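You operate a simulated robot arm through the tools that you are given. There is no shell and no other tool.

You are at the controls of a simulated robot arm. One attempt, no reset.

## Task
Sand the paint off the wooden bar, then oil its top.
Fine: the block goes back; the yellow pad ends in the oil tray. Set down upright: sanding block, yellow pad. A coat counts when it lies all over at full strength: go over it till it gets no stronger. What is to be rubbed or washed off counts as gone when no trace of it is left.

Only the result counts: the job must be done as asked and must still hold three seconds after the hand-in. Knocking over, shifting, dropping, spilling or breaking anything else fails it.

## Robot
A 7-joint arm with a two-finger parallel gripper, fixed in place. Base frame: the origin is on the floor under the middle of its stand, x ahead of it, y to its left, z up; the work surface is at about z = 450. Lengths are in mm, angles in degrees, forces in N, time in s.
It reaches about 1247 mm from its shoulder. Its first joint turns from -132.0 to 132.0 degrees. Payload 3.91 kg.
The tool frame sits at the grasp point between the pads (the TCP): z along the fingers, y along the line on which they close. The tips reach 30 mm beyond it. Largest opening 110 mm; finger width 20, thickness 10; the body of the gripper, 48 by 112 mm, starts 55 mm behind the TCP.
Orientation is that of the tool frame in the base frame, as a unit quaternion [x, y, z, w]. With the fingers straight down and closing along the base's y, the tool's x points along the base's -x, its y along +y and its z along -z.

## Interface
- The arm moves only by the tool apply_moves. Its argument "rows" is one flat list of numbers, 7 for each row, row after row: the shift along the tool's x, y, z in units of 40 mm (1.0 is 40 mm), then the turn, a rotation vector about the tool's x, y, z in units of 5 degrees (1.0 is 5 degrees), then the gripper command, from -1 (shut) to 1 (fully open), values between in proportion. In form: [x, y, z, rx, ry, rz, claw, x, y, z, rx, ry, rz, claw, ...]. A call has 1 to 20 rows; each row shifts and turns the commanded pose from where the row before left it, along the tool's axes as they then stand. A call with a number of a shift or a turn outside -1 to 1 is refused whole. A row lasts 0.2 s, in which the tool goes at most 50 mm and 8.6 degrees; a call with a longer step from one row to the next is refused whole, and so is a gripper value outside its range. Where a pose cannot be reached the arm comes as near as it can. A force on the tool above 40 N (or 10 N above the force at the start of the call, whichever is more), or a blocked arm, ends the call early, and 0.2 s more pass. The fingers move at their own pace (about 108 mm/s each) and stop on an object; they squeeze with about 32 N. The grip force told is the motor's: it shows also when the fingers shut on nothing. Time passes only in rows, and 0.2 s behind the last, so rows that do not move let the fingers close. The reply holds the time, the measured pose of the TCP, the force on the tool along the base axes, the opening and the grip force, in the units named above and with some noise, with the torque about the TCP (base axes, N m) and any sound that the robot's microphone picked up, and new pictures: "pictures" is both (left out), scene, wrist or none.
- Cameras (640 x 400 px; columns grow to the right, rows downward): "scene" is fixed at [384.1, 647.4, 1103.5]; the picture's right is [-0.96, 0.28, 0.00], its down [0.26, 0.90, -0.36] and it looks along [-0.10, -0.35, -0.93] (base axes); focal length 214 px, centre (320, 200). "wrist" rides on the gripper at [72, 17, -103] in the tool frame; the picture's right is [-0.23, 0.97, 0.00], its down [-0.76, -0.18, -0.62] and it looks along [-0.61, -0.14, 0.78] (tool axes); focal length 222 px, centre (320, 200). There is no depth. A picture from a camera that has moved, and an enlarged one, comes with that camera's place and axes in the base frame and with its lens. The place of the scene camera against the robot may be out by one fixed shift of up to 18 mm in any direction.
- zoom(camera, box): a new picture of the part [left, top, right, bottom] of that camera's present view, enlarged. The clock stands still meanwhile.
- job_done(): hands the job in; it is judged then, once.

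Places have to be worked out from the pictures, the camera data and where the tool is seen. Open the gripper and draw the arm clear of the work before you hand the job in, unless the task says otherwise.

The tools are called after "Emit:" by a JSON object that holds its "fn" and its "kwargs". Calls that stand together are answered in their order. apply_moves: Moves the arm, as the interface text tells. Its arguments: {"type":"object","properties":{"rows":{"type":"array"},"pictures":{"type":"string","enum":["both","scene","wrist","none"]}},"required":["rows"]} The other tools are called the same way: zoom (camera, box) takes an enlarged picture of a part of a camera's view; job_done () hands the job in.

At the start:

```text
t: 0.0
tool_pos: [543.7, 355.1, 801.7]
orientation: [0.0, 1.0, 0.0, -0.001]
contact_force: [-0.1, -0.6, 0.0]
moment: [0.03, 0.01, -0.01]
width: 110.0
gripper_force: 0.1
```

scene: 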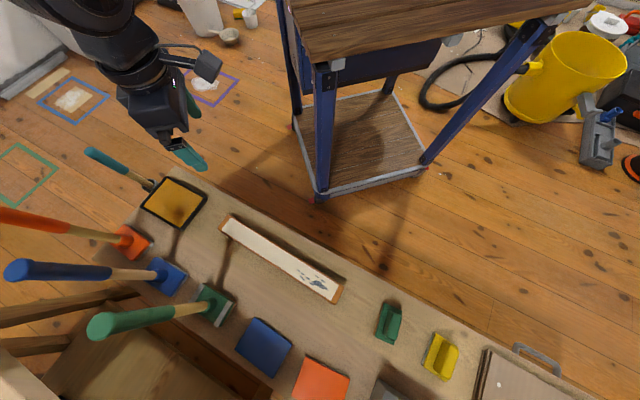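
wrist: 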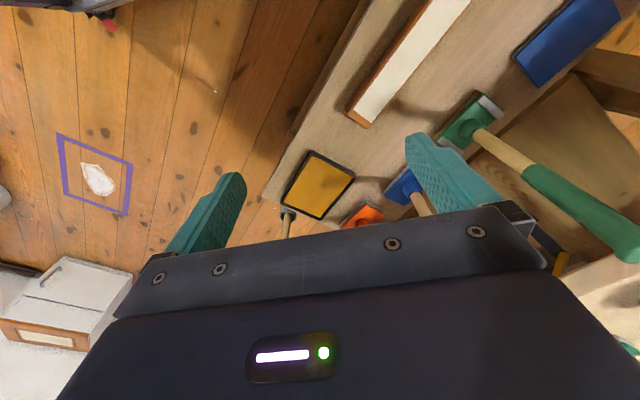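

I'll start by looking closely at the bench from both cameras before I move anything.

Emit:
{"fn": "zoom", "kwargs": {"camera": "scene", "box": [200, 190, 360, 320]}}

Emit:
{"fn": "zoom", "kwargs": {"camera": "scene", "box": [340, 270, 600, 400]}}

Emit:
{"fn": "zoom", "kwargs": {"camera": "scene", "box": [80, 140, 300, 340]}}

Emit:
{"fn": "zoom", "kwargs": {"camera": "scene", "box": [200, 290, 420, 400]}}

Emit:
{"fn": "zoom", "kwargs": {"camera": "wrist", "box": [250, 0, 640, 240]}}

```text
3.08 times, centred on (280, 255) of scene
camera zoom: at [384.1, 647.4, 1103.5], right [-0.96, 0.28, 0.0], down [0.26, 0.9, -0.36], along [-0.1, -0.35, -0.93], focal length 660 px, centre (443, 31)
```

zoom: 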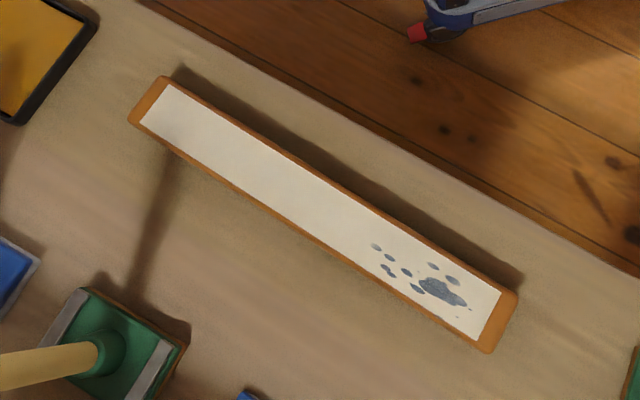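

```text
2.46 times, centred on (470, 335) of scene
camera zoom: at [384.1, 647.4, 1103.5], right [-0.96, 0.28, 0.0], down [0.26, 0.9, -0.36], along [-0.1, -0.35, -0.93], focal length 528 px, centre (-49, -132)
```

zoom: 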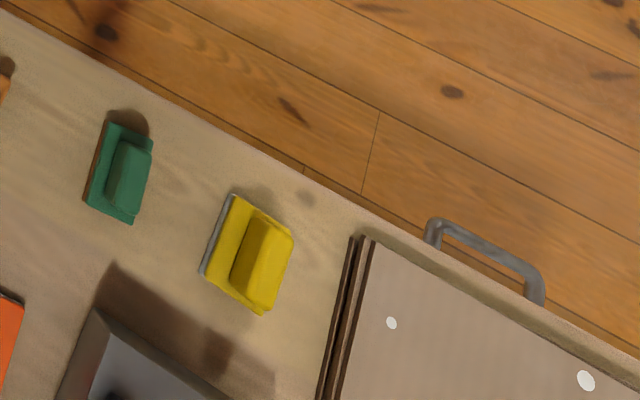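

```text
2.00 times, centred on (190, 240) of scene
camera zoom: at [384.1, 647.4, 1103.5], right [-0.96, 0.28, 0.0], down [0.26, 0.9, -0.36], along [-0.1, -0.35, -0.93], focal length 429 px, centre (580, 120)
```

zoom: 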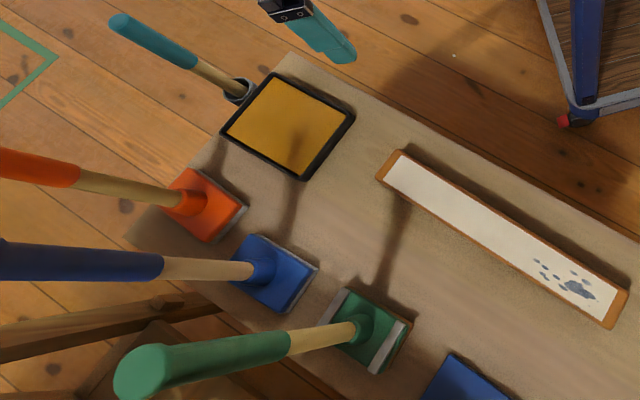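

```text
2.91 times, centred on (310, 345) of scene
camera zoom: at [384.1, 647.4, 1103.5], right [-0.96, 0.28, 0.0], down [0.26, 0.9, -0.36], along [-0.1, -0.35, -0.93], focal length 624 px, centre (349, -222)
```

zoom: 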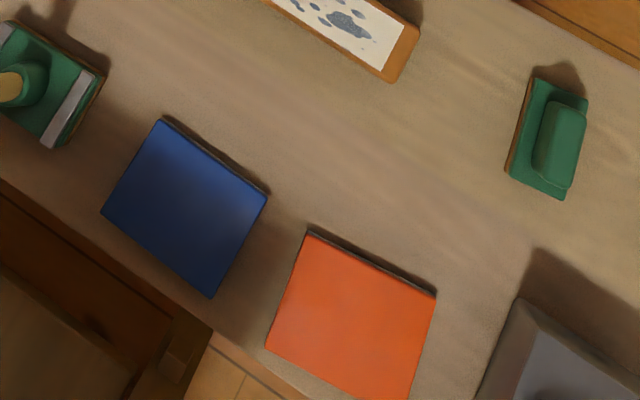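

```text
1.64 times, centred on (445, 120) of wrist
camera zoom: at [470.7, 372.1, 903.8], right [0.23, 0.97, 0.0], down [0.76, -0.18, 0.62], along [0.61, -0.14, -0.78], focal length 364 px, centre (115, 331)
```

zoom: 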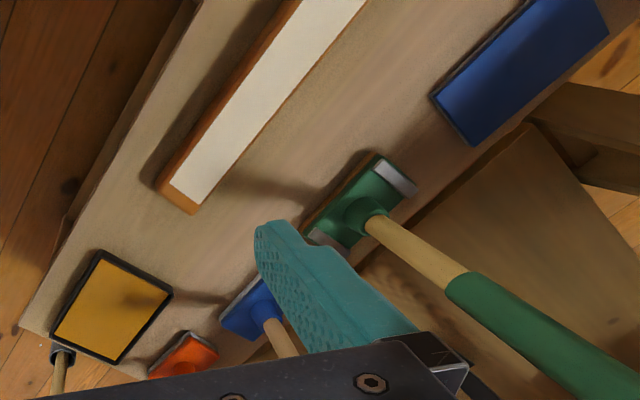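

The bench runs diagonally. I put the bar from about (618,398) to (342,690), the amber tray near (768,281), the small green block near (242,790) and the yellow pad near (148,893). I'll swing over towards the green block at a safe height so the wrist camera can see it.

Emit:
{"fn": "apply_moves", "kwargs": {"rows": [0.685, 0.9885, 0.0, 0, 0, 0, 1, 0.685, 0.9885, 0.0, 0, 0, 0, 1, 0.685, 0.9885, 0.0, 0, 0, 0, 1, 0.685, 0.9885, 0.0, 0, 0, 0, 1, 0.685, 0.9885, 0.0, 0, 0, 0, 1, 0.685, 0.9885, 0.0, 0, 0, 0, 1, 0.685, 0.9885, 0.0, 0, 0, 0, 1, 0.685, 0.9885, 0.0, 0, 0, 0, 1, 0, 0, 0, 0, 0, -1, 1, 0, 0, 0, 0, 0, -1, 1, 0, 0, 0, 0, 0, -1, 1, 0, 0, 0, 0, 0, -1, 1, 0, 0, 0, 0, 0, -1, 1, 0, 0, 0, 0, 0, -1, 1, 0, 0, 0, 0, 0, -1, 1, 0, 0, 0, 0, 0, -1, 1, 0, 0, 0, 0, 0, -1, 1], "pictures": "both"}}

```text
t: 3.6
tool_pos: [325.0, 670.7, 801.4]
orientation: [-0.383, 0.924, 0.0, 0.0]
contact_force: [-0.1, 0.6, -0.1]
moment: [0.0, 0.0, -0.01]
width: 110.1
gripper_force: 0.1
camera wrist: at [261.3, 631.9, 904.0], right [-0.53, 0.85, 0.0], down [0.66, 0.41, 0.62], along [0.53, 0.33, -0.78], focal length 222 px, centre (320, 200)
```

scene: 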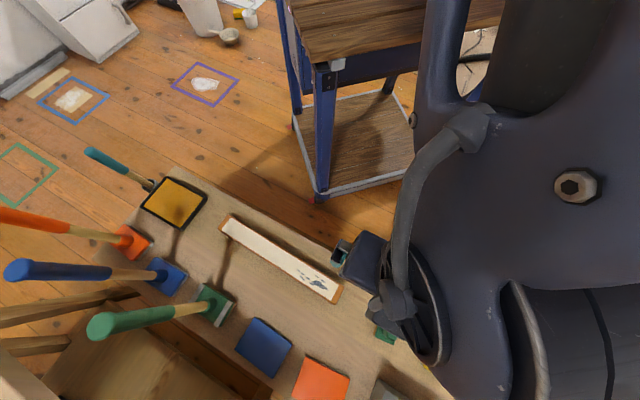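
wrist: 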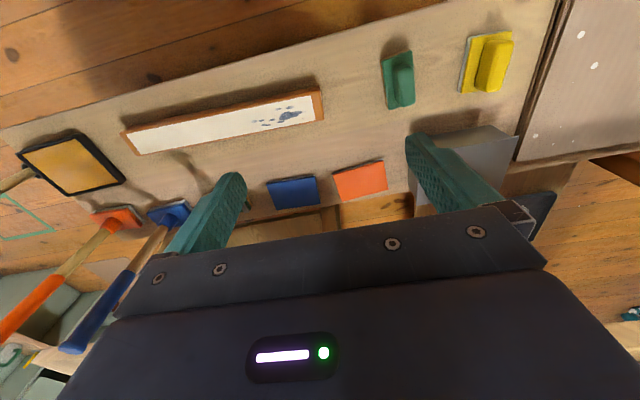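

Now everything on the bench is visible. I'll zoom in on the separate items in the wrist view.

Emit:
{"fn": "zoom", "kwargs": {"camera": "wrist", "box": [370, 20, 530, 120]}}

Emit:
{"fn": "zoom", "kwargs": {"camera": "wrist", "box": [110, 80, 330, 220]}}

Emit:
{"fn": "zoom", "kwargs": {"camera": "wrist", "box": [0, 110, 160, 220]}}

Emit:
{"fn": "zoom", "kwargs": {"camera": "wrist", "box": [320, 100, 560, 250]}}

```text
4.00 times, centred on (450, 70) of wrist
camera zoom: at [261.3, 631.9, 904.0], right [-0.53, 0.85, 0.0], down [0.66, 0.41, 0.62], along [0.53, 0.33, -0.78], focal length 888 px, centre (-200, 720)
```

zoom: 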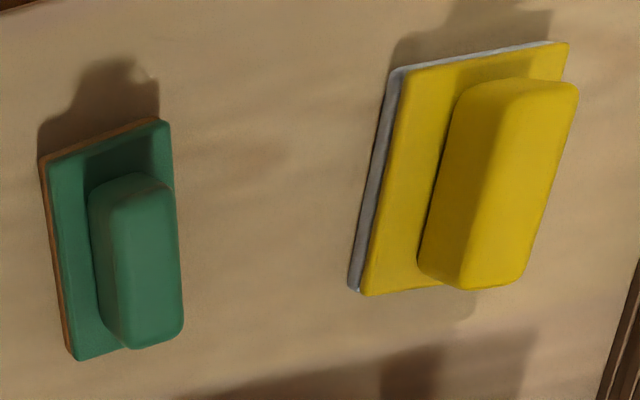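

```text
2.86 times, centred on (220, 150) of wrist
camera zoom: at [261.3, 631.9, 904.0], right [-0.53, 0.85, 0.0], down [0.66, 0.41, 0.62], along [0.53, 0.33, -0.78], focal length 635 px, centre (606, 343)
```

zoom: 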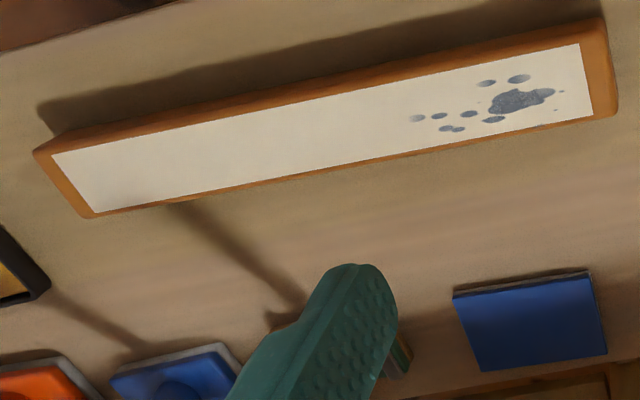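

```text
3.64 times, centred on (80, 165) of wrist
camera zoom: at [261.3, 631.9, 904.0], right [-0.53, 0.85, 0.0], down [0.66, 0.41, 0.62], along [0.53, 0.33, -0.78], focal length 808 px, centre (1193, 327)
```

zoom: 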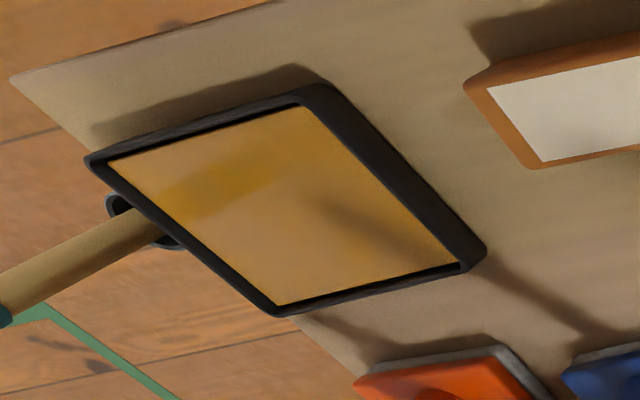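

```text
2.67 times, centred on (440, 175) of wrist
camera zoom: at [261.3, 631.9, 904.0], right [-0.53, 0.85, 0.0], down [0.66, 0.41, 0.62], along [0.53, 0.33, -0.78], focal length 592 px, centre (0, 267)
```

zoom: 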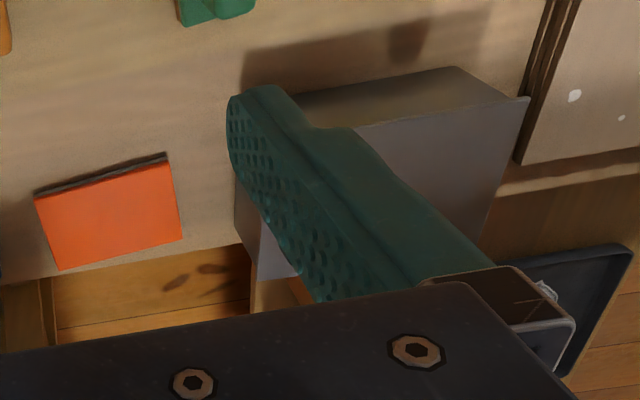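

The green block sits on a brown abrasive sole, so it is the sanding block. It lies near (257,797) at a yaw of about 51°. The amber tray with the black rim is the oil tray. I'll drop closer above the block to check its position and heights.

Emit:
{"fn": "apply_moves", "kwargs": {"rows": [-0.206, 0.687, 0.905, 0, 0, 0, 1, -0.206, 0.687, 0.905, 0, 0, 0, 1, -0.206, 0.687, 0.905, 0, 0, 0, 1, -0.206, 0.687, 0.905, 0, 0, 0, 1, -0.206, 0.687, 0.905, 0, 0, 0, 1, 0, 0, 0, 0, 0, -1, 1, 0, 0, 0, 0, 0, -0.2, 1], "pictures": "both"}}

Emit:
{"fn": "zoom", "kwargs": {"camera": "wrist", "box": [220, 100, 440, 240]}}

```text
t: 5.2
tool_pos: [256.7, 796.1, 620.2]
orientation: [-0.431, 0.903, 0.0, 0.0]
contact_force: [0.3, -0.2, 0.7]
moment: [0.0, -0.02, 0.02]
width: 109.9
gripper_force: 0.1
camera wrist: at [198.1, 751.4, 723.5], right [-0.61, 0.79, 0.0], down [0.62, 0.48, 0.62], along [0.49, 0.38, -0.78], focal length 222 px, centre (320, 200)
```

scene: 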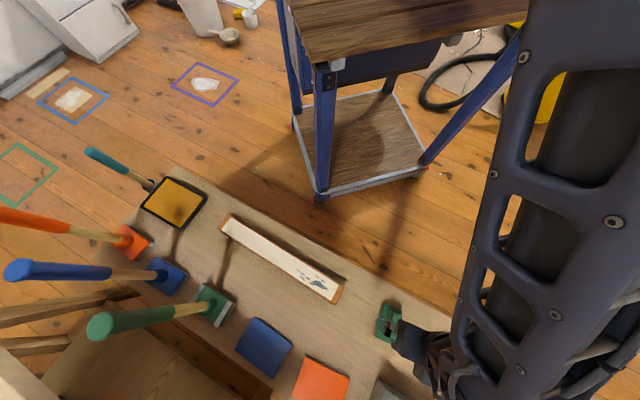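
wrist: 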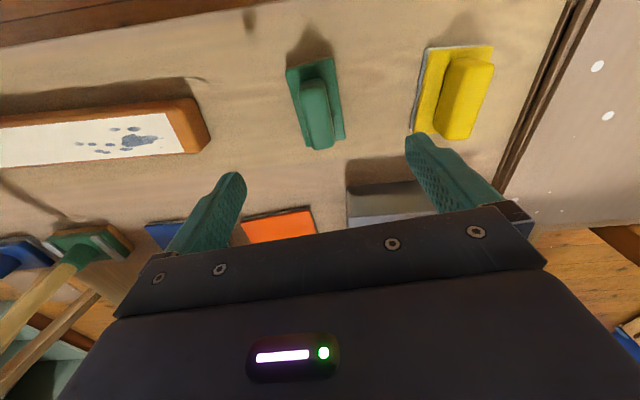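

```text
2.86 times, centred on (330, 170) of wrist
camera zoom: at [198.1, 751.4, 723.5], right [-0.61, 0.79, 0.0], down [0.62, 0.48, 0.62], along [0.49, 0.38, -0.78], focal length 635 px, centre (291, 286)
```

zoom: 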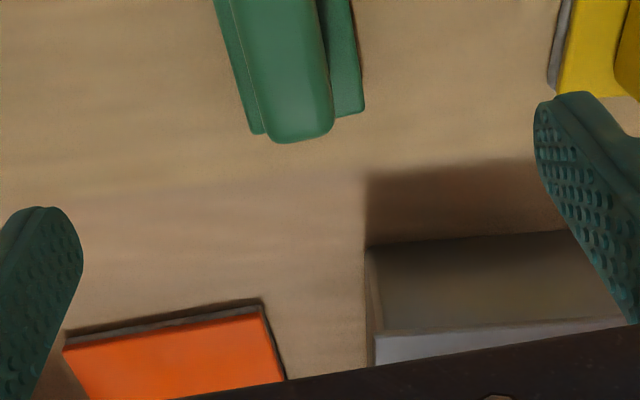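

The block is right below the TCP. One tight zoom on the block and pad will give me their corners.

Emit:
{"fn": "zoom", "kwargs": {"camera": "wrist", "box": [260, 40, 380, 160]}}

Emit:
{"fn": "zoom", "kwargs": {"camera": "wrist", "box": [390, 30, 510, 150]}}

```text
3.33 times, centred on (320, 100) of wrist
camera zoom: at [198.1, 751.4, 723.5], right [-0.61, 0.79, 0.0], down [0.62, 0.48, 0.62], along [0.49, 0.38, -0.78], focal length 740 px, centre (320, 533)
```

zoom: 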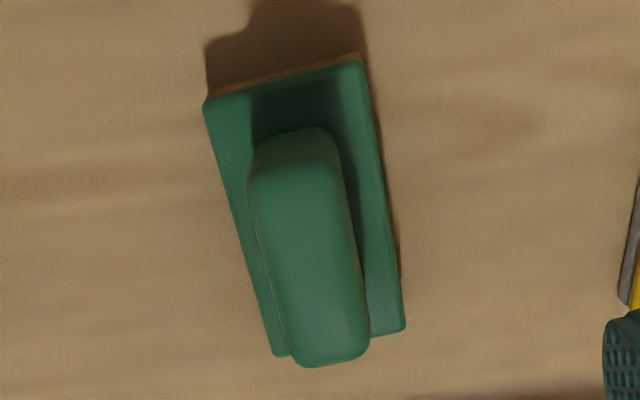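

```text
3.33 times, centred on (450, 90) of wrist
camera zoom: at [198.1, 751.4, 723.5], right [-0.61, 0.79, 0.0], down [0.62, 0.48, 0.62], along [0.49, 0.38, -0.78], focal length 740 px, centre (-113, 567)
```

zoom: 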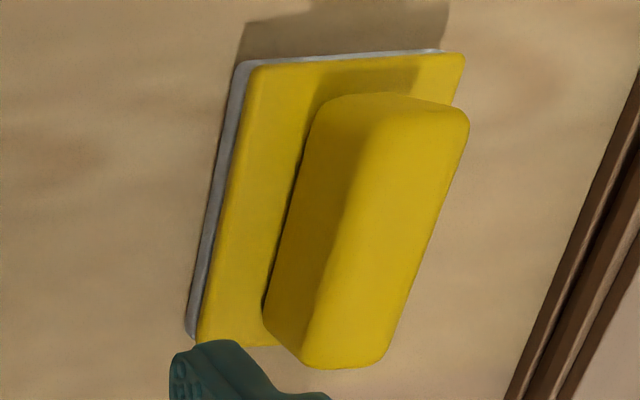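

The block plate measures about 86 x 48 mm, centred near (258,796). Its handle ridge is about 30 mm wide with its top near z≈490. I'll narrow the opening to 70 mm and go down to z≈515 to check from the wrist camera.

Emit:
{"fn": "apply_moves", "kwargs": {"rows": [-0.02, -0.03, 0.9, 0, 0, 0.16, 0.27, 0, 0, 0.9, 0, 0, 0, 0.27, 0, 0, 0.83, 0, 0, 0, 0.27, 0, 0, 0, 0, 0, 0, 0.27], "pictures": "both"}}

Emit:
{"fn": "zoom", "kwargs": {"camera": "wrist", "box": [220, 80, 440, 220]}}

Emit:
{"fn": "zoom", "kwargs": {"camera": "scene", "box": [350, 280, 450, 380]}}

```text
t: 6.2
tool_pos: [258.2, 795.7, 516.0]
orientation: [-0.423, 0.906, -0.001, 0.001]
contact_force: [-0.3, 0.6, 0.5]
moment: [0.03, -0.01, -0.02]
width: 69.9
gripper_force: 0.3
camera wrist: at [199.1, 752.1, 618.1], right [-0.6, 0.8, 0.0], down [0.62, 0.47, 0.62], along [0.5, 0.38, -0.78], focal length 222 px, centre (320, 200)
```

scene: 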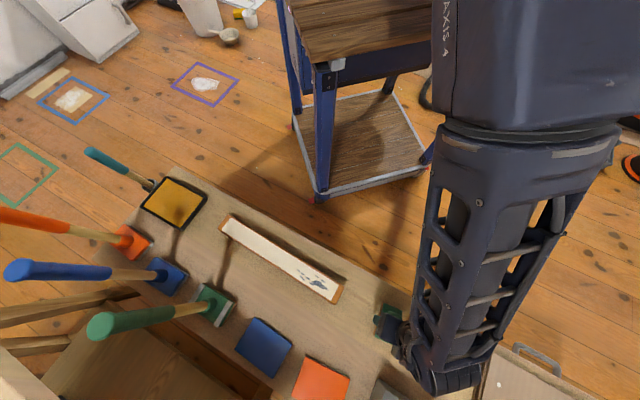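
wrist: 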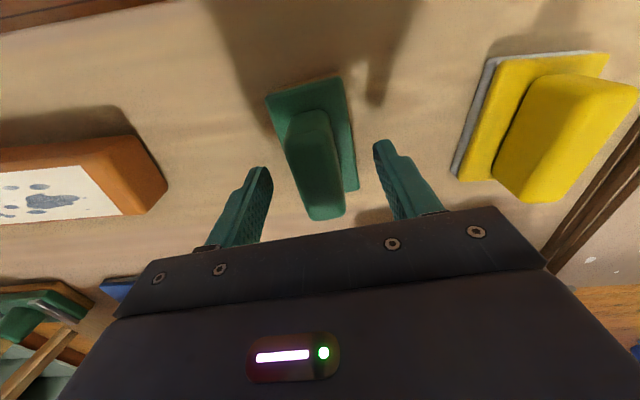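

```text
2.86 times, centred on (330, 150) of wrist
camera zoom: at [199.1, 752.1, 618.1], right [-0.6, 0.8, 0.0], down [0.62, 0.47, 0.62], along [0.5, 0.38, -0.78], focal length 635 px, centre (291, 343)
```

zoom: 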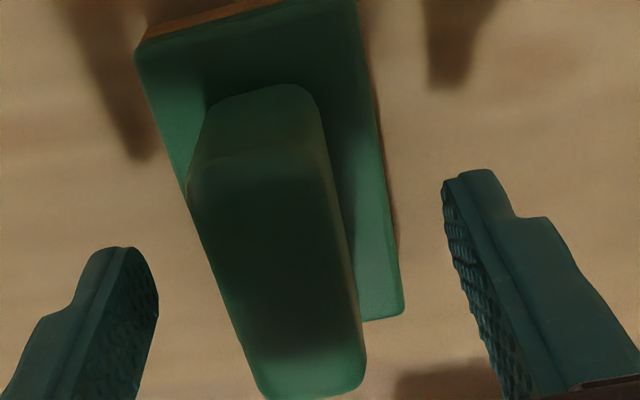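

```text
4.00 times, centred on (400, 330) of scene
camera zoom: at [384.1, 647.4, 1103.5], right [-0.96, 0.28, 0.0], down [0.26, 0.9, -0.36], along [-0.1, -0.35, -0.93], focal length 858 px, centre (0, -320)
```

zoom: 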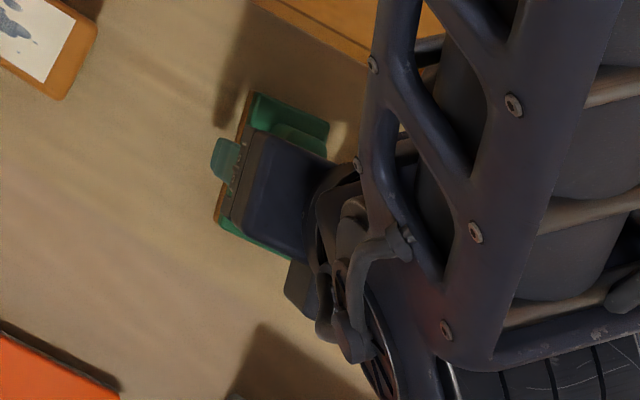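

The fingers straddle the ridge, whose top I now place at z≈505 with the plate top near 465. I'll narrow to 42 mm and lower to about z=499, so the tips sit just above the plate.

Emit:
{"fn": "apply_moves", "kwargs": {"rows": [0, 0, 0, 0, 0, 0, -0.2, 0, 0, 0.2, 0, 0, 0, -0.2, 0, 0, 0.2, 0, 0, 0, -0.2, 0, 0, 0, 0, 0, 0, -0.2], "pictures": "wrist"}}

Emit:
{"fn": "zoom", "kwargs": {"camera": "wrist", "box": [220, 80, 440, 220]}}

```text
t: 7.0
tool_pos: [258.7, 799.0, 504.5]
orientation: [-0.424, 0.906, 0.002, 0.002]
contact_force: [0.7, -0.3, 10.2]
moment: [-0.1, -0.02, 0.03]
width: 44.3
gripper_force: 0.8
stopped in row 4: the force on the tool passed its limit at 45 N (the readings are from after the stop); the commanded pose is now the measured one
camera wrist: at [199.3, 754.3, 606.2], right [-0.6, 0.8, 0.0], down [0.62, 0.47, 0.63], along [0.5, 0.38, -0.78], focal length 222 px, centre (320, 200)
```

wrist: 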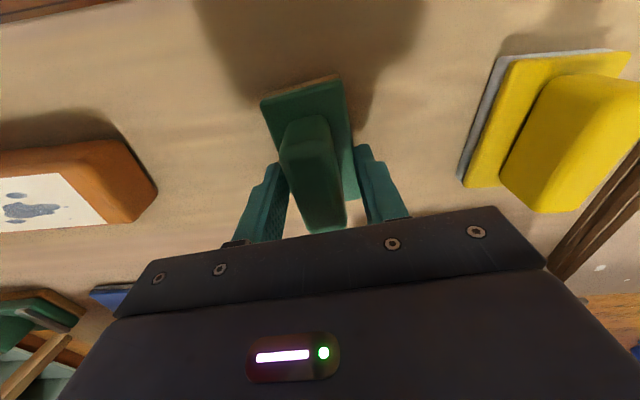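

```text
2.86 times, centred on (330, 150) of wrist
camera zoom: at [199.3, 754.3, 606.2], right [-0.6, 0.8, 0.0], down [0.62, 0.47, 0.63], along [0.5, 0.38, -0.78], focal length 635 px, centre (291, 343)
```

zoom: 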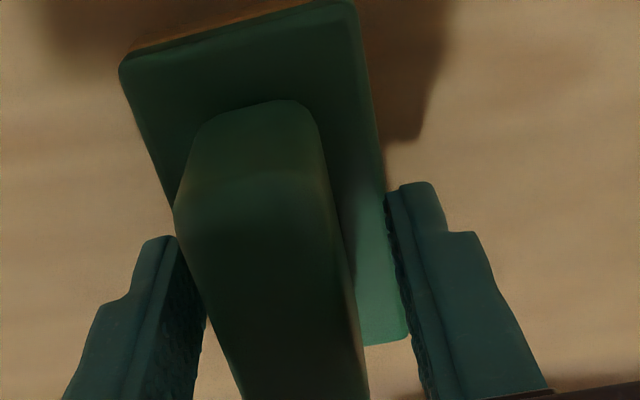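

The tips met the plate top at about z=474, and the block hasn't visibly moved. That puts the plate top near 474 and the block centre near (255.6,794). I'll back off 2 mm, re-centre along the ridge, and then close on it.

Emit:
{"fn": "apply_moves", "kwargs": {"rows": [0, 0, -0.06, 0, 0, 0, -0.2, 0.14, -0.02, 0, 0, 0, 0, -0.2, 0, 0, 0, 0, 0, 0, -0.2], "pictures": "wrist"}}

Emit:
{"fn": "zoom", "kwargs": {"camera": "wrist", "box": [220, 80, 440, 220]}}

```text
t: 7.8
tool_pos: [256.0, 793.1, 504.6]
orientation: [-0.424, 0.906, 0.0, 0.001]
contact_force: [0.4, 0.4, -0.4]
moment: [0.01, -0.01, -0.02]
width: 44.0
gripper_force: 0.0
camera wrist: at [196.5, 748.4, 607.2], right [-0.6, 0.8, 0.0], down [0.62, 0.47, 0.62], along [0.5, 0.38, -0.78], focal length 222 px, centre (320, 200)
```

wrist: 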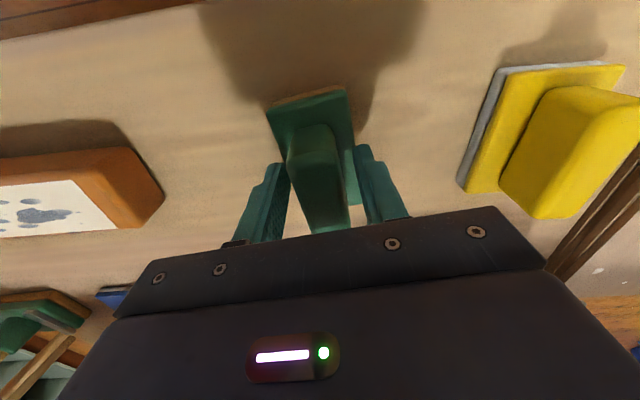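

```text
2.86 times, centred on (330, 150) of wrist
camera zoom: at [196.5, 748.4, 607.2], right [-0.6, 0.8, 0.0], down [0.62, 0.47, 0.62], along [0.5, 0.38, -0.78], focal length 635 px, centre (291, 343)
```

zoom: 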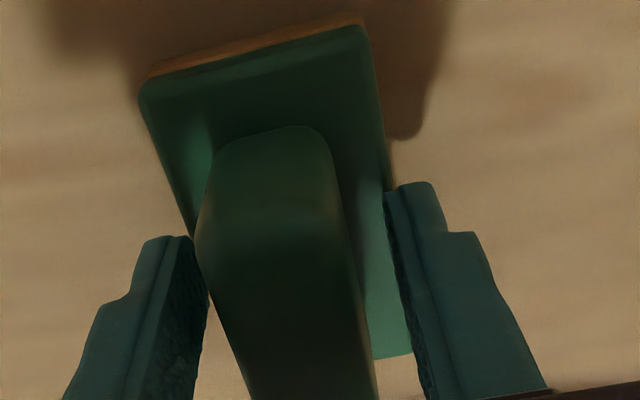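

The readings are force-free and the ridge is centred between the fingers, so I'll close on it.

Emit:
{"fn": "apply_moves", "kwargs": {"rows": [0, 0, 0, 0, 0, 0, -1, 0, 0, 0, 0, 0, 0, -1, 0, 0, 0, 0, 0, 0, -1, 0, 0, 0, 0, 0, 0, -1], "pictures": "wrist"}}

```text
t: 8.8
tool_pos: [255.4, 792.5, 505.3]
orientation: [-0.424, 0.906, 0.001, 0.001]
contact_force: [0.8, 0.4, 0.0]
moment: [0.0, 0.0, 0.06]
width: 25.5
gripper_force: 32.1
camera wrist: at [196.5, 748.5, 607.2], right [-0.6, 0.8, 0.0], down [0.62, 0.47, 0.62], along [0.5, 0.38, -0.78], focal length 222 px, centre (320, 200)
```

wrist: 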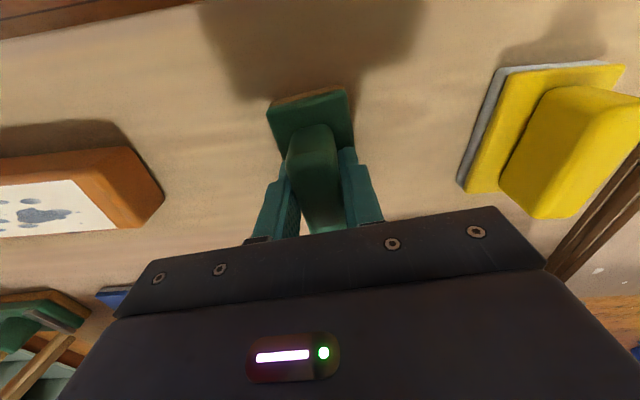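

The grip holds at 25.5 mm and 32 N. The block rests with the TCP at about (255.7,793,504.7) and yaw 50°, so I'll return it to that pose. I put the bar top at z≈488, with the painted strip about 364 x 45 mm centred near (495,551). I'll lift and carry the block over the bar's near end, turning it square to the bar.

Emit:
{"fn": "apply_moves", "kwargs": {"rows": [0, 0, -0.5, 0, 0, 0, -1, 0, 0, -0.8, 0, 0, 0, -1, 0, 0, -0.9, 0, 0, 0, -1, 0.06, -0.9, 0, 0, 0, 0, -1, 0.06, -0.9, 0, 0, 0, 0, -1, 0.06, -0.9, 0, 0, 0, 0, -1, 0.06, -0.9, 0, 0, 0, 0, -1, 0.06, -0.9, 0, 0, 0, 0, -1, 0, 0, 0, 0, 0, 0.73, -1, 0, 0, 0, 0, 0, 0.73, -1], "pictures": "both"}}

Emit:
{"fn": "zoom", "kwargs": {"camera": "wrist", "box": [180, 60, 460, 240]}}

```text
t: 11.1
tool_pos: [385.3, 668.4, 593.8]
orientation: [-0.366, 0.931, 0.001, 0.001]
contact_force: [-0.4, -0.6, -1.1]
moment: [-0.03, -0.02, 0.01]
width: 25.5
gripper_force: 32.0
camera wrist: at [321.5, 631.3, 695.7], right [-0.5, 0.87, 0.0], down [0.68, 0.39, 0.62], along [0.54, 0.31, -0.78], focal length 222 px, centre (320, 200)
```

scene: 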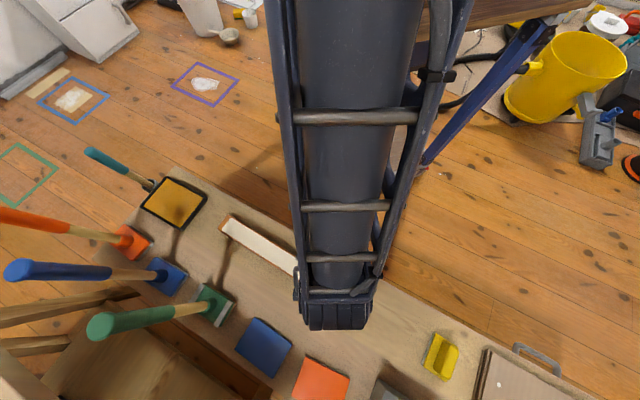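
wrist: 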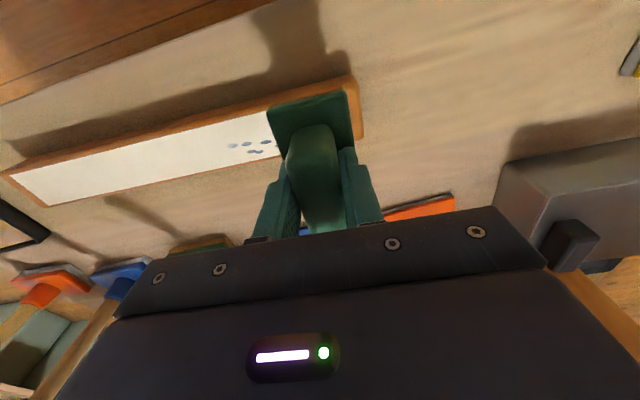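

```text
2.22 times, centred on (320, 150) of wrist
camera zoom: at [321.5, 631.3, 695.7], right [-0.5, 0.87, 0.0], down [0.68, 0.39, 0.62], along [0.54, 0.31, -0.78], focal length 494 px, centre (320, 311)
```

zoom: 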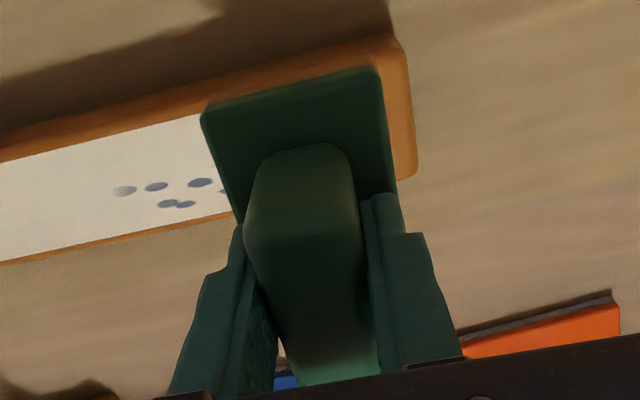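

The block is square over the bar's near end, and the bar matches my estimate. I'll lower to just above the expected contact height, around TCP z≈543.

Emit:
{"fn": "apply_moves", "kwargs": {"rows": [0, 0, 0.6, 0, 0, 0, -1, 0, 0, 0.5, 0, 0, 0, -1, 0, 0, 0.05, 0, 0, 0, -1, 0, 0, 0.025, 0, 0, 0, -1], "pictures": "wrist"}}

```text
t: 12.1
tool_pos: [386.5, 668.6, 546.5]
orientation: [-0.366, 0.931, 0.001, 0.0]
contact_force: [0.2, 0.4, -2.0]
moment: [-0.03, 0.01, 0.01]
width: 25.5
gripper_force: 32.0
camera wrist: at [321.7, 631.8, 648.6], right [-0.5, 0.87, 0.0], down [0.68, 0.39, 0.62], along [0.54, 0.31, -0.78], focal length 222 px, centre (320, 200)
```

wrist: 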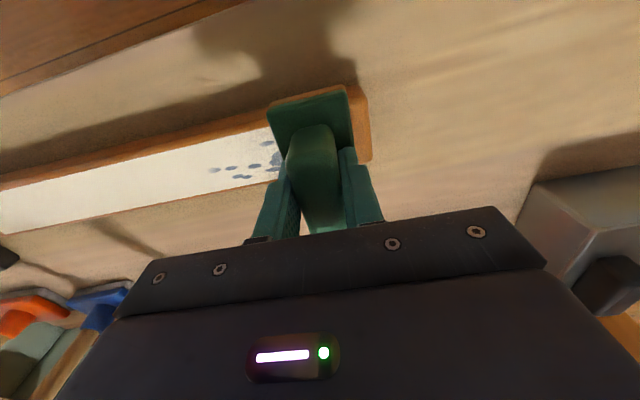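

Not touching yet. I'll go down in 1 mm steps and watch for contact.

Emit:
{"fn": "apply_moves", "kwargs": {"rows": [0, 0, 0.025, 0, 0, 0, -1, 0, 0, 0.025, 0, 0, 0, -1, 0, 0, 0.025, 0, 0, 0, -1], "pictures": "none"}}

```text
t: 12.8
tool_pos: [385.6, 668.9, 543.5]
orientation: [-0.367, 0.93, 0.002, 0.001]
contact_force: [-1.8, -7.6, 25.6]
moment: [-0.41, 0.15, 0.03]
width: 25.5
gripper_force: 32.0
```

Contact at z≈543.5 with 25 N. I'll ease off about 1 mm to lighten the pressure.

Emit:
{"fn": "apply_moves", "kwargs": {"rows": [0, 0, -0.03, 0, 0, 0, -1, 0, 0, 0, 0, 0, 0, -1], "pictures": "none"}}

```text
t: 13.4
tool_pos: [386.2, 669.4, 545.3]
orientation: [-0.365, 0.931, 0.002, 0.002]
contact_force: [0.5, 3.6, 11.3]
moment: [0.2, -0.16, 0.04]
width: 25.3
gripper_force: 31.7
```

About 11 N of steady pressure. I'll make a short test stroke along the bar to see whether it sands and whether the bar stays put.

Emit:
{"fn": "apply_moves", "kwargs": {"rows": [0, -0.3, 0, 0, 0, 0, -1, 0, -0.3, 0, 0, 0, 0, -1, 0, -0.3, 0, 0, 0, 0, -1, 0, -0.3, 0, 0, 0, 0, -1, 0, -0.3, 0, 0, 0, 0, -1], "pictures": "both"}}

Emit:
{"fn": "zoom", "kwargs": {"camera": "wrist", "box": [160, 60, 440, 240]}}

```text
t: 14.7
tool_pos: [427.3, 626.5, 543.7]
orientation: [-0.366, 0.931, 0.002, 0.001]
contact_force: [-7.8, 9.3, 33.5]
moment: [0.16, 0.19, -0.04]
width: 25.5
gripper_force: 31.7
camera wrist: at [362.0, 588.8, 646.0], right [-0.5, 0.87, 0.0], down [0.68, 0.39, 0.63], along [0.54, 0.31, -0.78], focal length 222 px, centre (320, 200)
```

scene: 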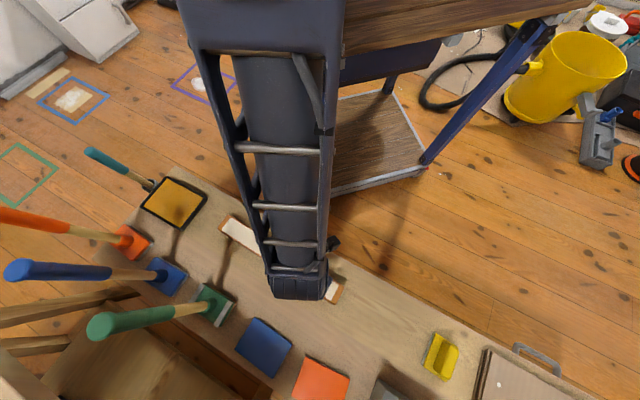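
wrist: 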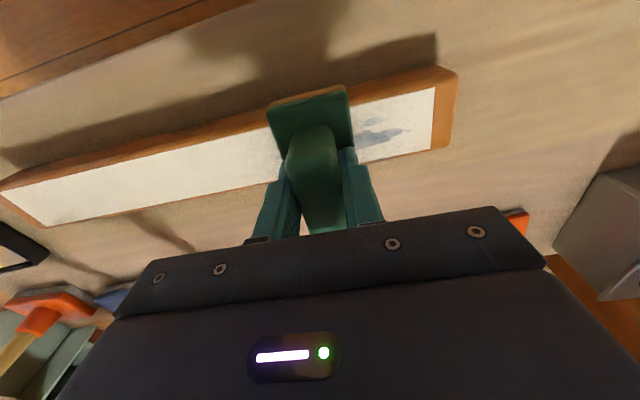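

```text
2.22 times, centred on (300, 150) of wrist
camera zoom: at [362.0, 588.8, 646.0], right [-0.5, 0.87, 0.0], down [0.68, 0.39, 0.63], along [0.54, 0.31, -0.78], focal length 494 px, centre (364, 311)
```

zoom: 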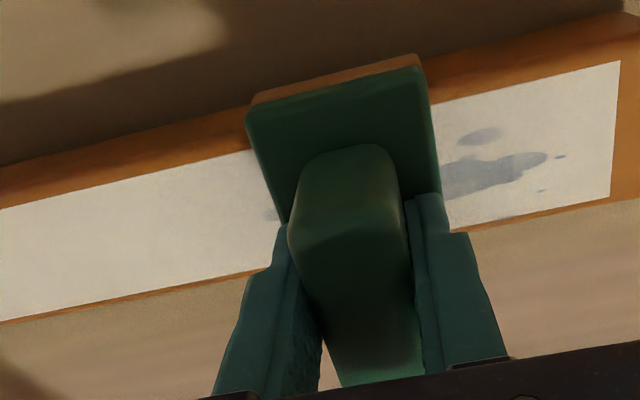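

The blue splotches behind the block have faded, so sanding works, and the bar hasn't moved. The pressure rose to 33 N during the stroke, so I'll pause, take a fresh reading, and ease it slightly.

Emit:
{"fn": "apply_moves", "kwargs": {"rows": [0, 0, -0.025, 0, 0, 0, -1, 0, 0, 0, 0, 0, 0, -1], "pictures": "none"}}

```text
t: 15.2
tool_pos: [427.9, 626.1, 544.2]
orientation: [-0.366, 0.931, 0.0, 0.001]
contact_force: [-0.8, 8.8, 21.0]
moment: [0.4, -0.26, 0.06]
width: 25.6
gripper_force: 31.6
```

Reading 21 N. I'll ease off another half millimetre and continue the long stroke towards the far end, checking the force halfway.

Emit:
{"fn": "apply_moves", "kwargs": {"rows": [0, -0.3, -0.012, 0, 0, 0, -1, 0, -0.375, -0.001, 0, 0, 0, -1, 0, -0.375, -0.001, 0, 0, 0, -1, 0, -0.375, -0.001, 0, 0, 0, -1, 0, -0.375, -0.001, 0, 0, 0, -1, 0, -0.375, -0.001, 0, 0, 0, -1, 0, -0.375, -0.001, 0, 0, 0, -1, 0, -0.375, -0.001, 0, 0, 0, -1, 0, -0.375, -0.001, 0, 0, 0, -1], "pictures": "wrist"}}

```text
t: 17.2
tool_pos: [516.8, 528.9, 545.4]
orientation: [-0.366, 0.931, 0.001, 0.0]
contact_force: [-0.3, -0.2, -0.2]
moment: [0.02, -0.01, 0.02]
width: 25.5
gripper_force: 32.4
camera wrist: at [451.9, 491.9, 648.3], right [-0.5, 0.87, 0.0], down [0.68, 0.39, 0.62], along [0.54, 0.31, -0.78], focal length 222 px, centre (320, 200)
```

wrist: 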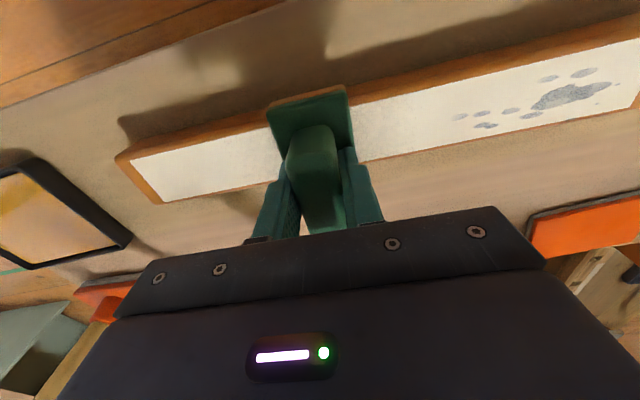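

Contact was lost at this height. I'll look at the surface before continuing.

Emit:
{"fn": "zoom", "kwargs": {"camera": "wrist", "box": [340, 10, 640, 200]}}

Emit:
{"fn": "zoom", "kwargs": {"camera": "wrist", "box": [110, 80, 350, 220]}}

```text
2.11 times, centred on (490, 105) of wrist
camera zoom: at [451.9, 491.9, 648.3], right [-0.5, 0.87, 0.0], down [0.68, 0.39, 0.62], along [0.54, 0.31, -0.78], focal length 468 px, centre (-38, 400)
```

zoom: 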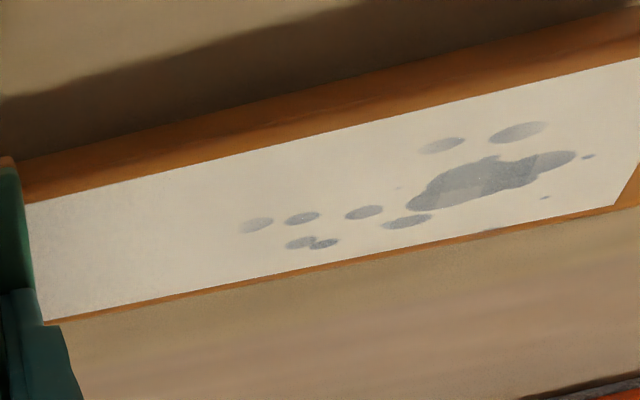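

```text
2.67 times, centred on (230, 150) of wrist
camera zoom: at [451.9, 491.9, 648.3], right [-0.5, 0.87, 0.0], down [0.68, 0.39, 0.62], along [0.54, 0.31, -0.78], focal length 592 px, centre (560, 333)
```

zoom: 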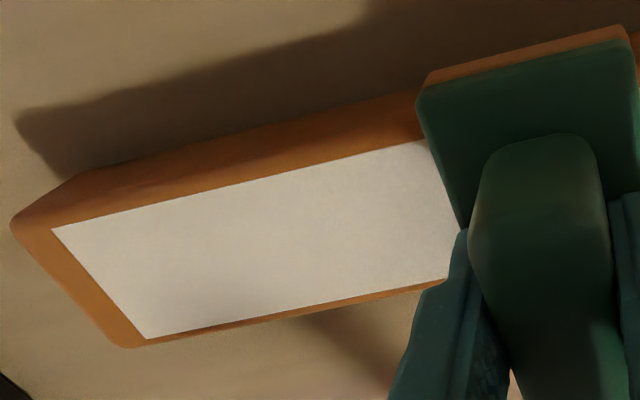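

Only the blue spots fade; the white is the bar's own face. The spots span roughly s = +65 to +172 mm from the bar's centre. I'll press down again here and read the force.

Emit:
{"fn": "apply_moves", "kwargs": {"rows": [0, 0, 0.02, 0, 0, 0, -1, 0, 0, 0.02, 0, 0, 0, -1, 0, 0, 0, 0, 0, 0, -1], "pictures": "none"}}

```text
t: 18.1
tool_pos: [516.9, 529.8, 543.8]
orientation: [-0.366, 0.931, 0.001, 0.001]
contact_force: [-0.1, 0.6, -0.8]
moment: [0.01, 0.02, 0.0]
width: 25.6
gripper_force: 32.2
```

Still no contact at 543.8, so I'll continue down in small steps.

Emit:
{"fn": "apply_moves", "kwargs": {"rows": [0, 0, 0.015, 0, 0, 0, -1, 0, 0, 0.015, 0, 0, 0, -1, 0, 0, 0, 0, 0, 0, -1], "pictures": "none"}}

```text
t: 18.9
tool_pos: [516.9, 529.3, 544.0]
orientation: [-0.366, 0.931, 0.002, 0.002]
contact_force: [-2.5, -2.2, 14.9]
moment: [-0.17, 0.04, -0.01]
width: 25.5
gripper_force: 32.2
```

In contact at 15 N. I'll stroke back towards the spotted end and watch the force.

Emit:
{"fn": "apply_moves", "kwargs": {"rows": [0, 0.375, 0, 0, 0, 0, -1, 0, 0.375, 0, 0, 0, 0, -1, 0, 0.375, 0, 0, 0, 0, -1, 0, 0.375, 0, 0, 0, 0, -1, 0, 0.375, 0, 0, 0, 0, -1, 0, 0.375, 0, 0, 0, 0, -1], "pictures": "none"}}

```text
t: 19.9
tool_pos: [475.1, 576.8, 543.8]
orientation: [-0.366, 0.931, 0.0, 0.002]
contact_force: [-2.0, 0.4, 7.0]
moment: [-0.03, 0.31, -0.01]
width: 25.7
gripper_force: 31.6
stopped in row 5: the force on the tool passed its limit at 42 N (the readings are from after the stop); the commanded pose is now the measured one
```

The force peaked at 42 N and the call stopped, which reset the commanded pose; it now reads 7 N. I'll use slower, lighter strokes and check the force more often.

Emit:
{"fn": "apply_moves", "kwargs": {"rows": [0, 0.2, 0, 0, 0, 0, -1, 0, 0.2, 0, 0, 0, 0, -1, 0, 0.2, 0, 0, 0, 0, -1, 0, 0.2, 0, 0, 0, 0, -1, 0, 0.2, 0, 0, 0, 0, -1], "pictures": "none"}}

```text
t: 21.1
tool_pos: [447.6, 604.2, 542.6]
orientation: [-0.365, 0.931, 0.002, 0.002]
contact_force: [10.7, -8.6, 37.7]
moment: [-0.55, -0.22, 0.07]
width: 25.8
gripper_force: 31.7
```

The force climbs steadily while pressed, as if the controller integrates. I'll raise 1 mm and hold still to see how the force evolves without motion.

Emit:
{"fn": "apply_moves", "kwargs": {"rows": [0, 0, -0.025, 0, 0, 0, -1], "pictures": "none"}}

Emit:
{"fn": "apply_moves", "kwargs": {"rows": [0, 0, 0, 0, 0, 0, -1, 0, 0, 0, 0, 0, 0, -1, 0, 0, 0, 0, 0, 0, -1], "pictures": "none"}}

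```text
t: 21.5
tool_pos: [447.5, 605.1, 543.8]
orientation: [-0.366, 0.931, 0.003, 0.002]
contact_force: [11.7, 0.4, 24.3]
moment: [-0.01, -0.38, 0.01]
width: 25.5
gripper_force: 31.8
```

```text
t: 22.3
tool_pos: [447.7, 605.6, 543.7]
orientation: [-0.366, 0.931, 0.001, 0.002]
contact_force: [5.9, 5.2, 21.6]
moment: [0.27, -0.25, 0.01]
width: 25.6
gripper_force: 31.6
```

Held still, the force doesn't grow; motion just lets the arm settle to its commanded height. I'll raise another 0.6 mm and stroke over the spots.

Emit:
{"fn": "apply_moves", "kwargs": {"rows": [0, 0.25, -0.015, 0, 0, 0, -1, 0, 0.25, 0, 0, 0, 0, -1, 0, 0.25, 0, 0, 0, 0, -1, 0, 0.25, 0, 0, 0, 0, -1], "pictures": "none"}}

```text
t: 23.3
tool_pos: [419.3, 633.9, 545.1]
orientation: [-0.365, 0.931, 0.001, 0.001]
contact_force: [-0.7, -0.6, -1.8]
moment: [0.03, 0.0, 0.01]
width: 25.5
gripper_force: 31.4
```

Contact is lost again at +0.6 mm, so the useful window is narrow. I'll lower 0.4 mm and continue the stroke.

Emit:
{"fn": "apply_moves", "kwargs": {"rows": [0, 0.25, 0.012, 0, 0, 0, -1, 0, 0.25, 0, 0, 0, 0, -1, 0, 0.25, 0, 0, 0, 0, -1, 0, 0.25, 0, 0, 0, 0, -1], "pictures": "none"}}

```text
t: 24.3
tool_pos: [394.4, 663.2, 545.3]
orientation: [-0.365, 0.931, 0.001, 0.0]
contact_force: [-0.4, 0.0, -1.3]
moment: [0.02, -0.04, 0.03]
width: 25.4
gripper_force: 32.1
```

Still free of contact at s≈150. I'll lower 0.5 mm and stroke back.

Emit:
{"fn": "apply_moves", "kwargs": {"rows": [0, -0.25, 0.0125, 0, 0, 0, -1, 0, -0.25, 0, 0, 0, 0, -1, 0, -0.25, 0, 0, 0, 0, -1, 0, -0.25, 0, 0, 0, 0, -1], "pictures": "none"}}

```text
t: 25.3
tool_pos: [420.6, 635.0, 544.1]
orientation: [-0.366, 0.93, 0.0, 0.001]
contact_force: [-1.6, 0.5, 5.6]
moment: [-0.01, 0.1, -0.09]
width: 25.6
gripper_force: 31.8
```

Light contact, about 7 N. I'll lower another 0.4 mm and continue stroking between s≈60 and 160.

Emit:
{"fn": "apply_moves", "kwargs": {"rows": [0, -0.25, 0.01, 0, 0, 0, -1, 0, -0.25, 0, 0, 0, 0, -1, 0, -0.25, 0, 0, 0, 0, -1, 0, -0.25, 0, 0, 0, 0, -1, 0, -0.25, 0, 0, 0, 0, -1], "pictures": "none"}}

```text
t: 26.5
tool_pos: [453.5, 599.1, 542.7]
orientation: [-0.366, 0.931, 0.001, 0.002]
contact_force: [-3.6, 6.1, 20.5]
moment: [-0.02, 0.29, -0.09]
width: 25.9
gripper_force: 31.8
```

Good, about 20 N. Now I'll stroke back towards the end in two halves.

Emit:
{"fn": "apply_moves", "kwargs": {"rows": [0, 0.25, 0, 0, 0, 0, -1, 0, 0.25, 0, 0, 0, 0, -1, 0, 0.25, 0, 0, 0, 0, -1, 0, 0.25, 0, 0, 0, 0, -1, 0, 0.25, 0, 0, 0, 0, -1], "pictures": "none"}}

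Emit:
{"fn": "apply_moves", "kwargs": {"rows": [0, 0.25, 0, 0, 0, 0, -1, 0, 0.25, 0, 0, 0, 0, -1, 0, 0.25, 0, 0, 0, 0, -1, 0, 0.25, 0, 0, 0, 0, -1, 0, 0.25, 0, 0, 0, 0, -1], "pictures": "wrist"}}

```text
t: 27.5
tool_pos: [430.5, 626.5, 543.7]
orientation: [-0.366, 0.931, 0.001, 0.003]
contact_force: [-3.6, -0.7, 11.2]
moment: [-0.26, 0.39, 0.01]
width: 25.7
gripper_force: 31.8
stopped in row 4: the force on the tool passed its limit at 41 N (the readings are from after the stop); the commanded pose is now the measured one
```

```text
t: 28.7
tool_pos: [396.0, 660.0, 543.9]
orientation: [-0.366, 0.931, 0.001, 0.002]
contact_force: [6.1, -5.2, 24.0]
moment: [-0.38, -0.02, 0.14]
width: 25.4
gripper_force: 32.1
camera wrist: at [331.5, 624.8, 645.9], right [-0.5, 0.87, 0.0], down [0.68, 0.39, 0.63], along [0.54, 0.31, -0.78], focal length 222 px, centre (320, 200)
```

wrist: 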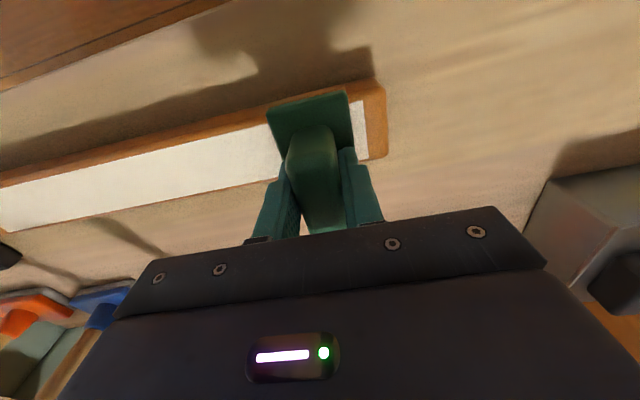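

The spots to the left of the block are gone. I'll finish this stroke to the strip's end, then stroke back off it to inspect.

Emit:
{"fn": "apply_moves", "kwargs": {"rows": [0, 0.25, 0, 0, 0, 0, -1, 0, 0.25, 0, 0, 0, 0, -1, 0, 0.2, 0, 0, 0, 0, -1, 0, -0.25, 0, 0, 0, 0, -1, 0, -0.25, 0, 0, 0, 0, -1, 0, -0.25, 0, 0, 0, 0, -1], "pictures": "none"}}

Emit:
{"fn": "apply_moves", "kwargs": {"rows": [0, -0.25, 0, 0, 0, 0, -1, 0, -0.25, 0, 0, 0, 0, -1, 0, -0.25, 0, 0, 0, 0, -1, 0, -0.25, 0, 0, 0, 0, -1, 0, -0.25, 0, 0, 0, 0, -1, 0, -0.25, 0, 0, 0, 0, -1, 0, -0.25, 0, 0, 0, 0, -1, 0, -0.25, 0, 0, 0, 0, -1], "pictures": "wrist"}}

Emit:
{"fn": "zoom", "kwargs": {"camera": "wrist", "box": [320, 30, 560, 180]}}

```text
t: 30.1
tool_pos: [397.0, 661.6, 544.5]
orientation: [-0.366, 0.931, 0.002, 0.003]
contact_force: [-7.6, 5.7, 23.0]
moment: [-0.07, 0.47, -0.14]
width: 25.4
gripper_force: 32.4
```

```text
t: 31.9
tool_pos: [453.4, 601.2, 544.3]
orientation: [-0.366, 0.931, 0.001, 0.002]
contact_force: [-4.7, 4.8, 19.2]
moment: [0.14, 0.12, -0.09]
width: 25.5
gripper_force: 31.5
camera wrist: at [387.4, 564.4, 645.9], right [-0.5, 0.87, 0.0], down [0.68, 0.39, 0.63], along [0.54, 0.31, -0.78], focal length 222 px, centre (320, 200)
```

wrist: 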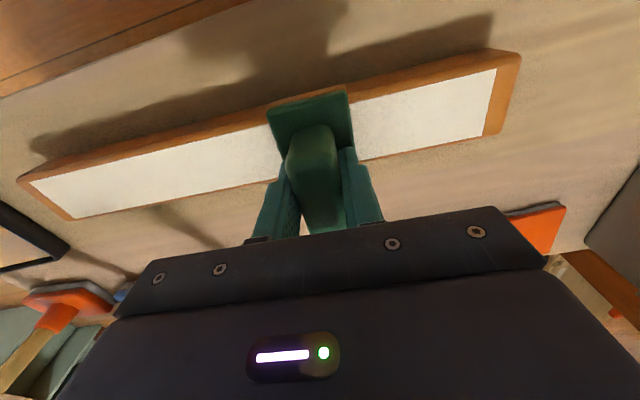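

```text
2.67 times, centred on (440, 105) of wrist
camera zoom: at [387.4, 564.4, 645.9], right [-0.5, 0.87, 0.0], down [0.68, 0.39, 0.63], along [0.54, 0.31, -0.78], focal length 592 px, centre (0, 453)
```

zoom: 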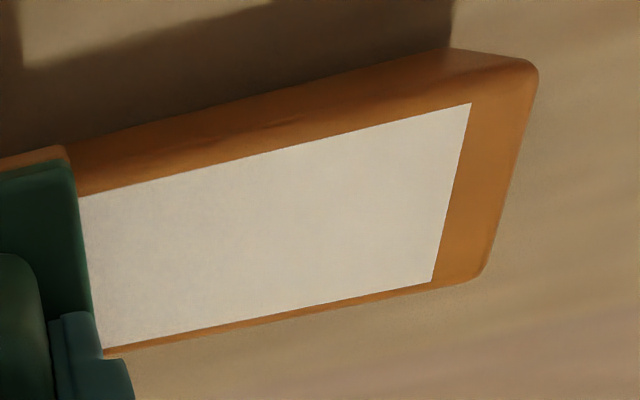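

The spots look gone. For certainty I'll run one more full back-and-forth pass over that area at about 20 N.

Emit:
{"fn": "apply_moves", "kwargs": {"rows": [0, -0.25, 0, 0, 0, 0, -1, 0, -0.25, 0, 0, 0, 0, -1, 0, -0.25, 0, 0, 0, 0, -1, 0, 0.25, 0, 0, 0, 0, -1, 0, 0.25, 0, 0, 0, 0, -1, 0, 0.25, 0, 0, 0, 0, -1, 0, 0.25, 0, 0, 0, 0, -1, 0, 0.25, 0, 0, 0, 0, -1], "pictures": "none"}}

Emit:
{"fn": "apply_moves", "kwargs": {"rows": [0, 0.25, 0, 0, 0, 0, -1, 0, 0.25, 0, 0, 0, 0, -1, 0, 0.25, 0, 0, 0, 0, -1, 0, 0.25, 0, 0, 0, 0, -1, 0, 0.25, 0, 0, 0, 0, -1, 0, 0.25, 0, 0, 0, 0, -1, 0, 0.25, 0, 0, 0, 0, -1, 0, 0.25, 0, 0, 0, 0, -1], "pictures": "none"}}

```text
t: 33.7
tool_pos: [437.7, 616.3, 543.6]
orientation: [-0.366, 0.931, 0.001, 0.003]
contact_force: [4.1, -4.5, 18.8]
moment: [-0.21, -0.19, 0.12]
width: 25.6
gripper_force: 32.1
```

```text
t: 35.5
tool_pos: [384.4, 675.8, 544.0]
orientation: [-0.366, 0.931, 0.002, 0.003]
contact_force: [7.6, -6.3, 31.6]
moment: [-0.47, -0.12, 0.11]
width: 25.4
gripper_force: 32.0
```

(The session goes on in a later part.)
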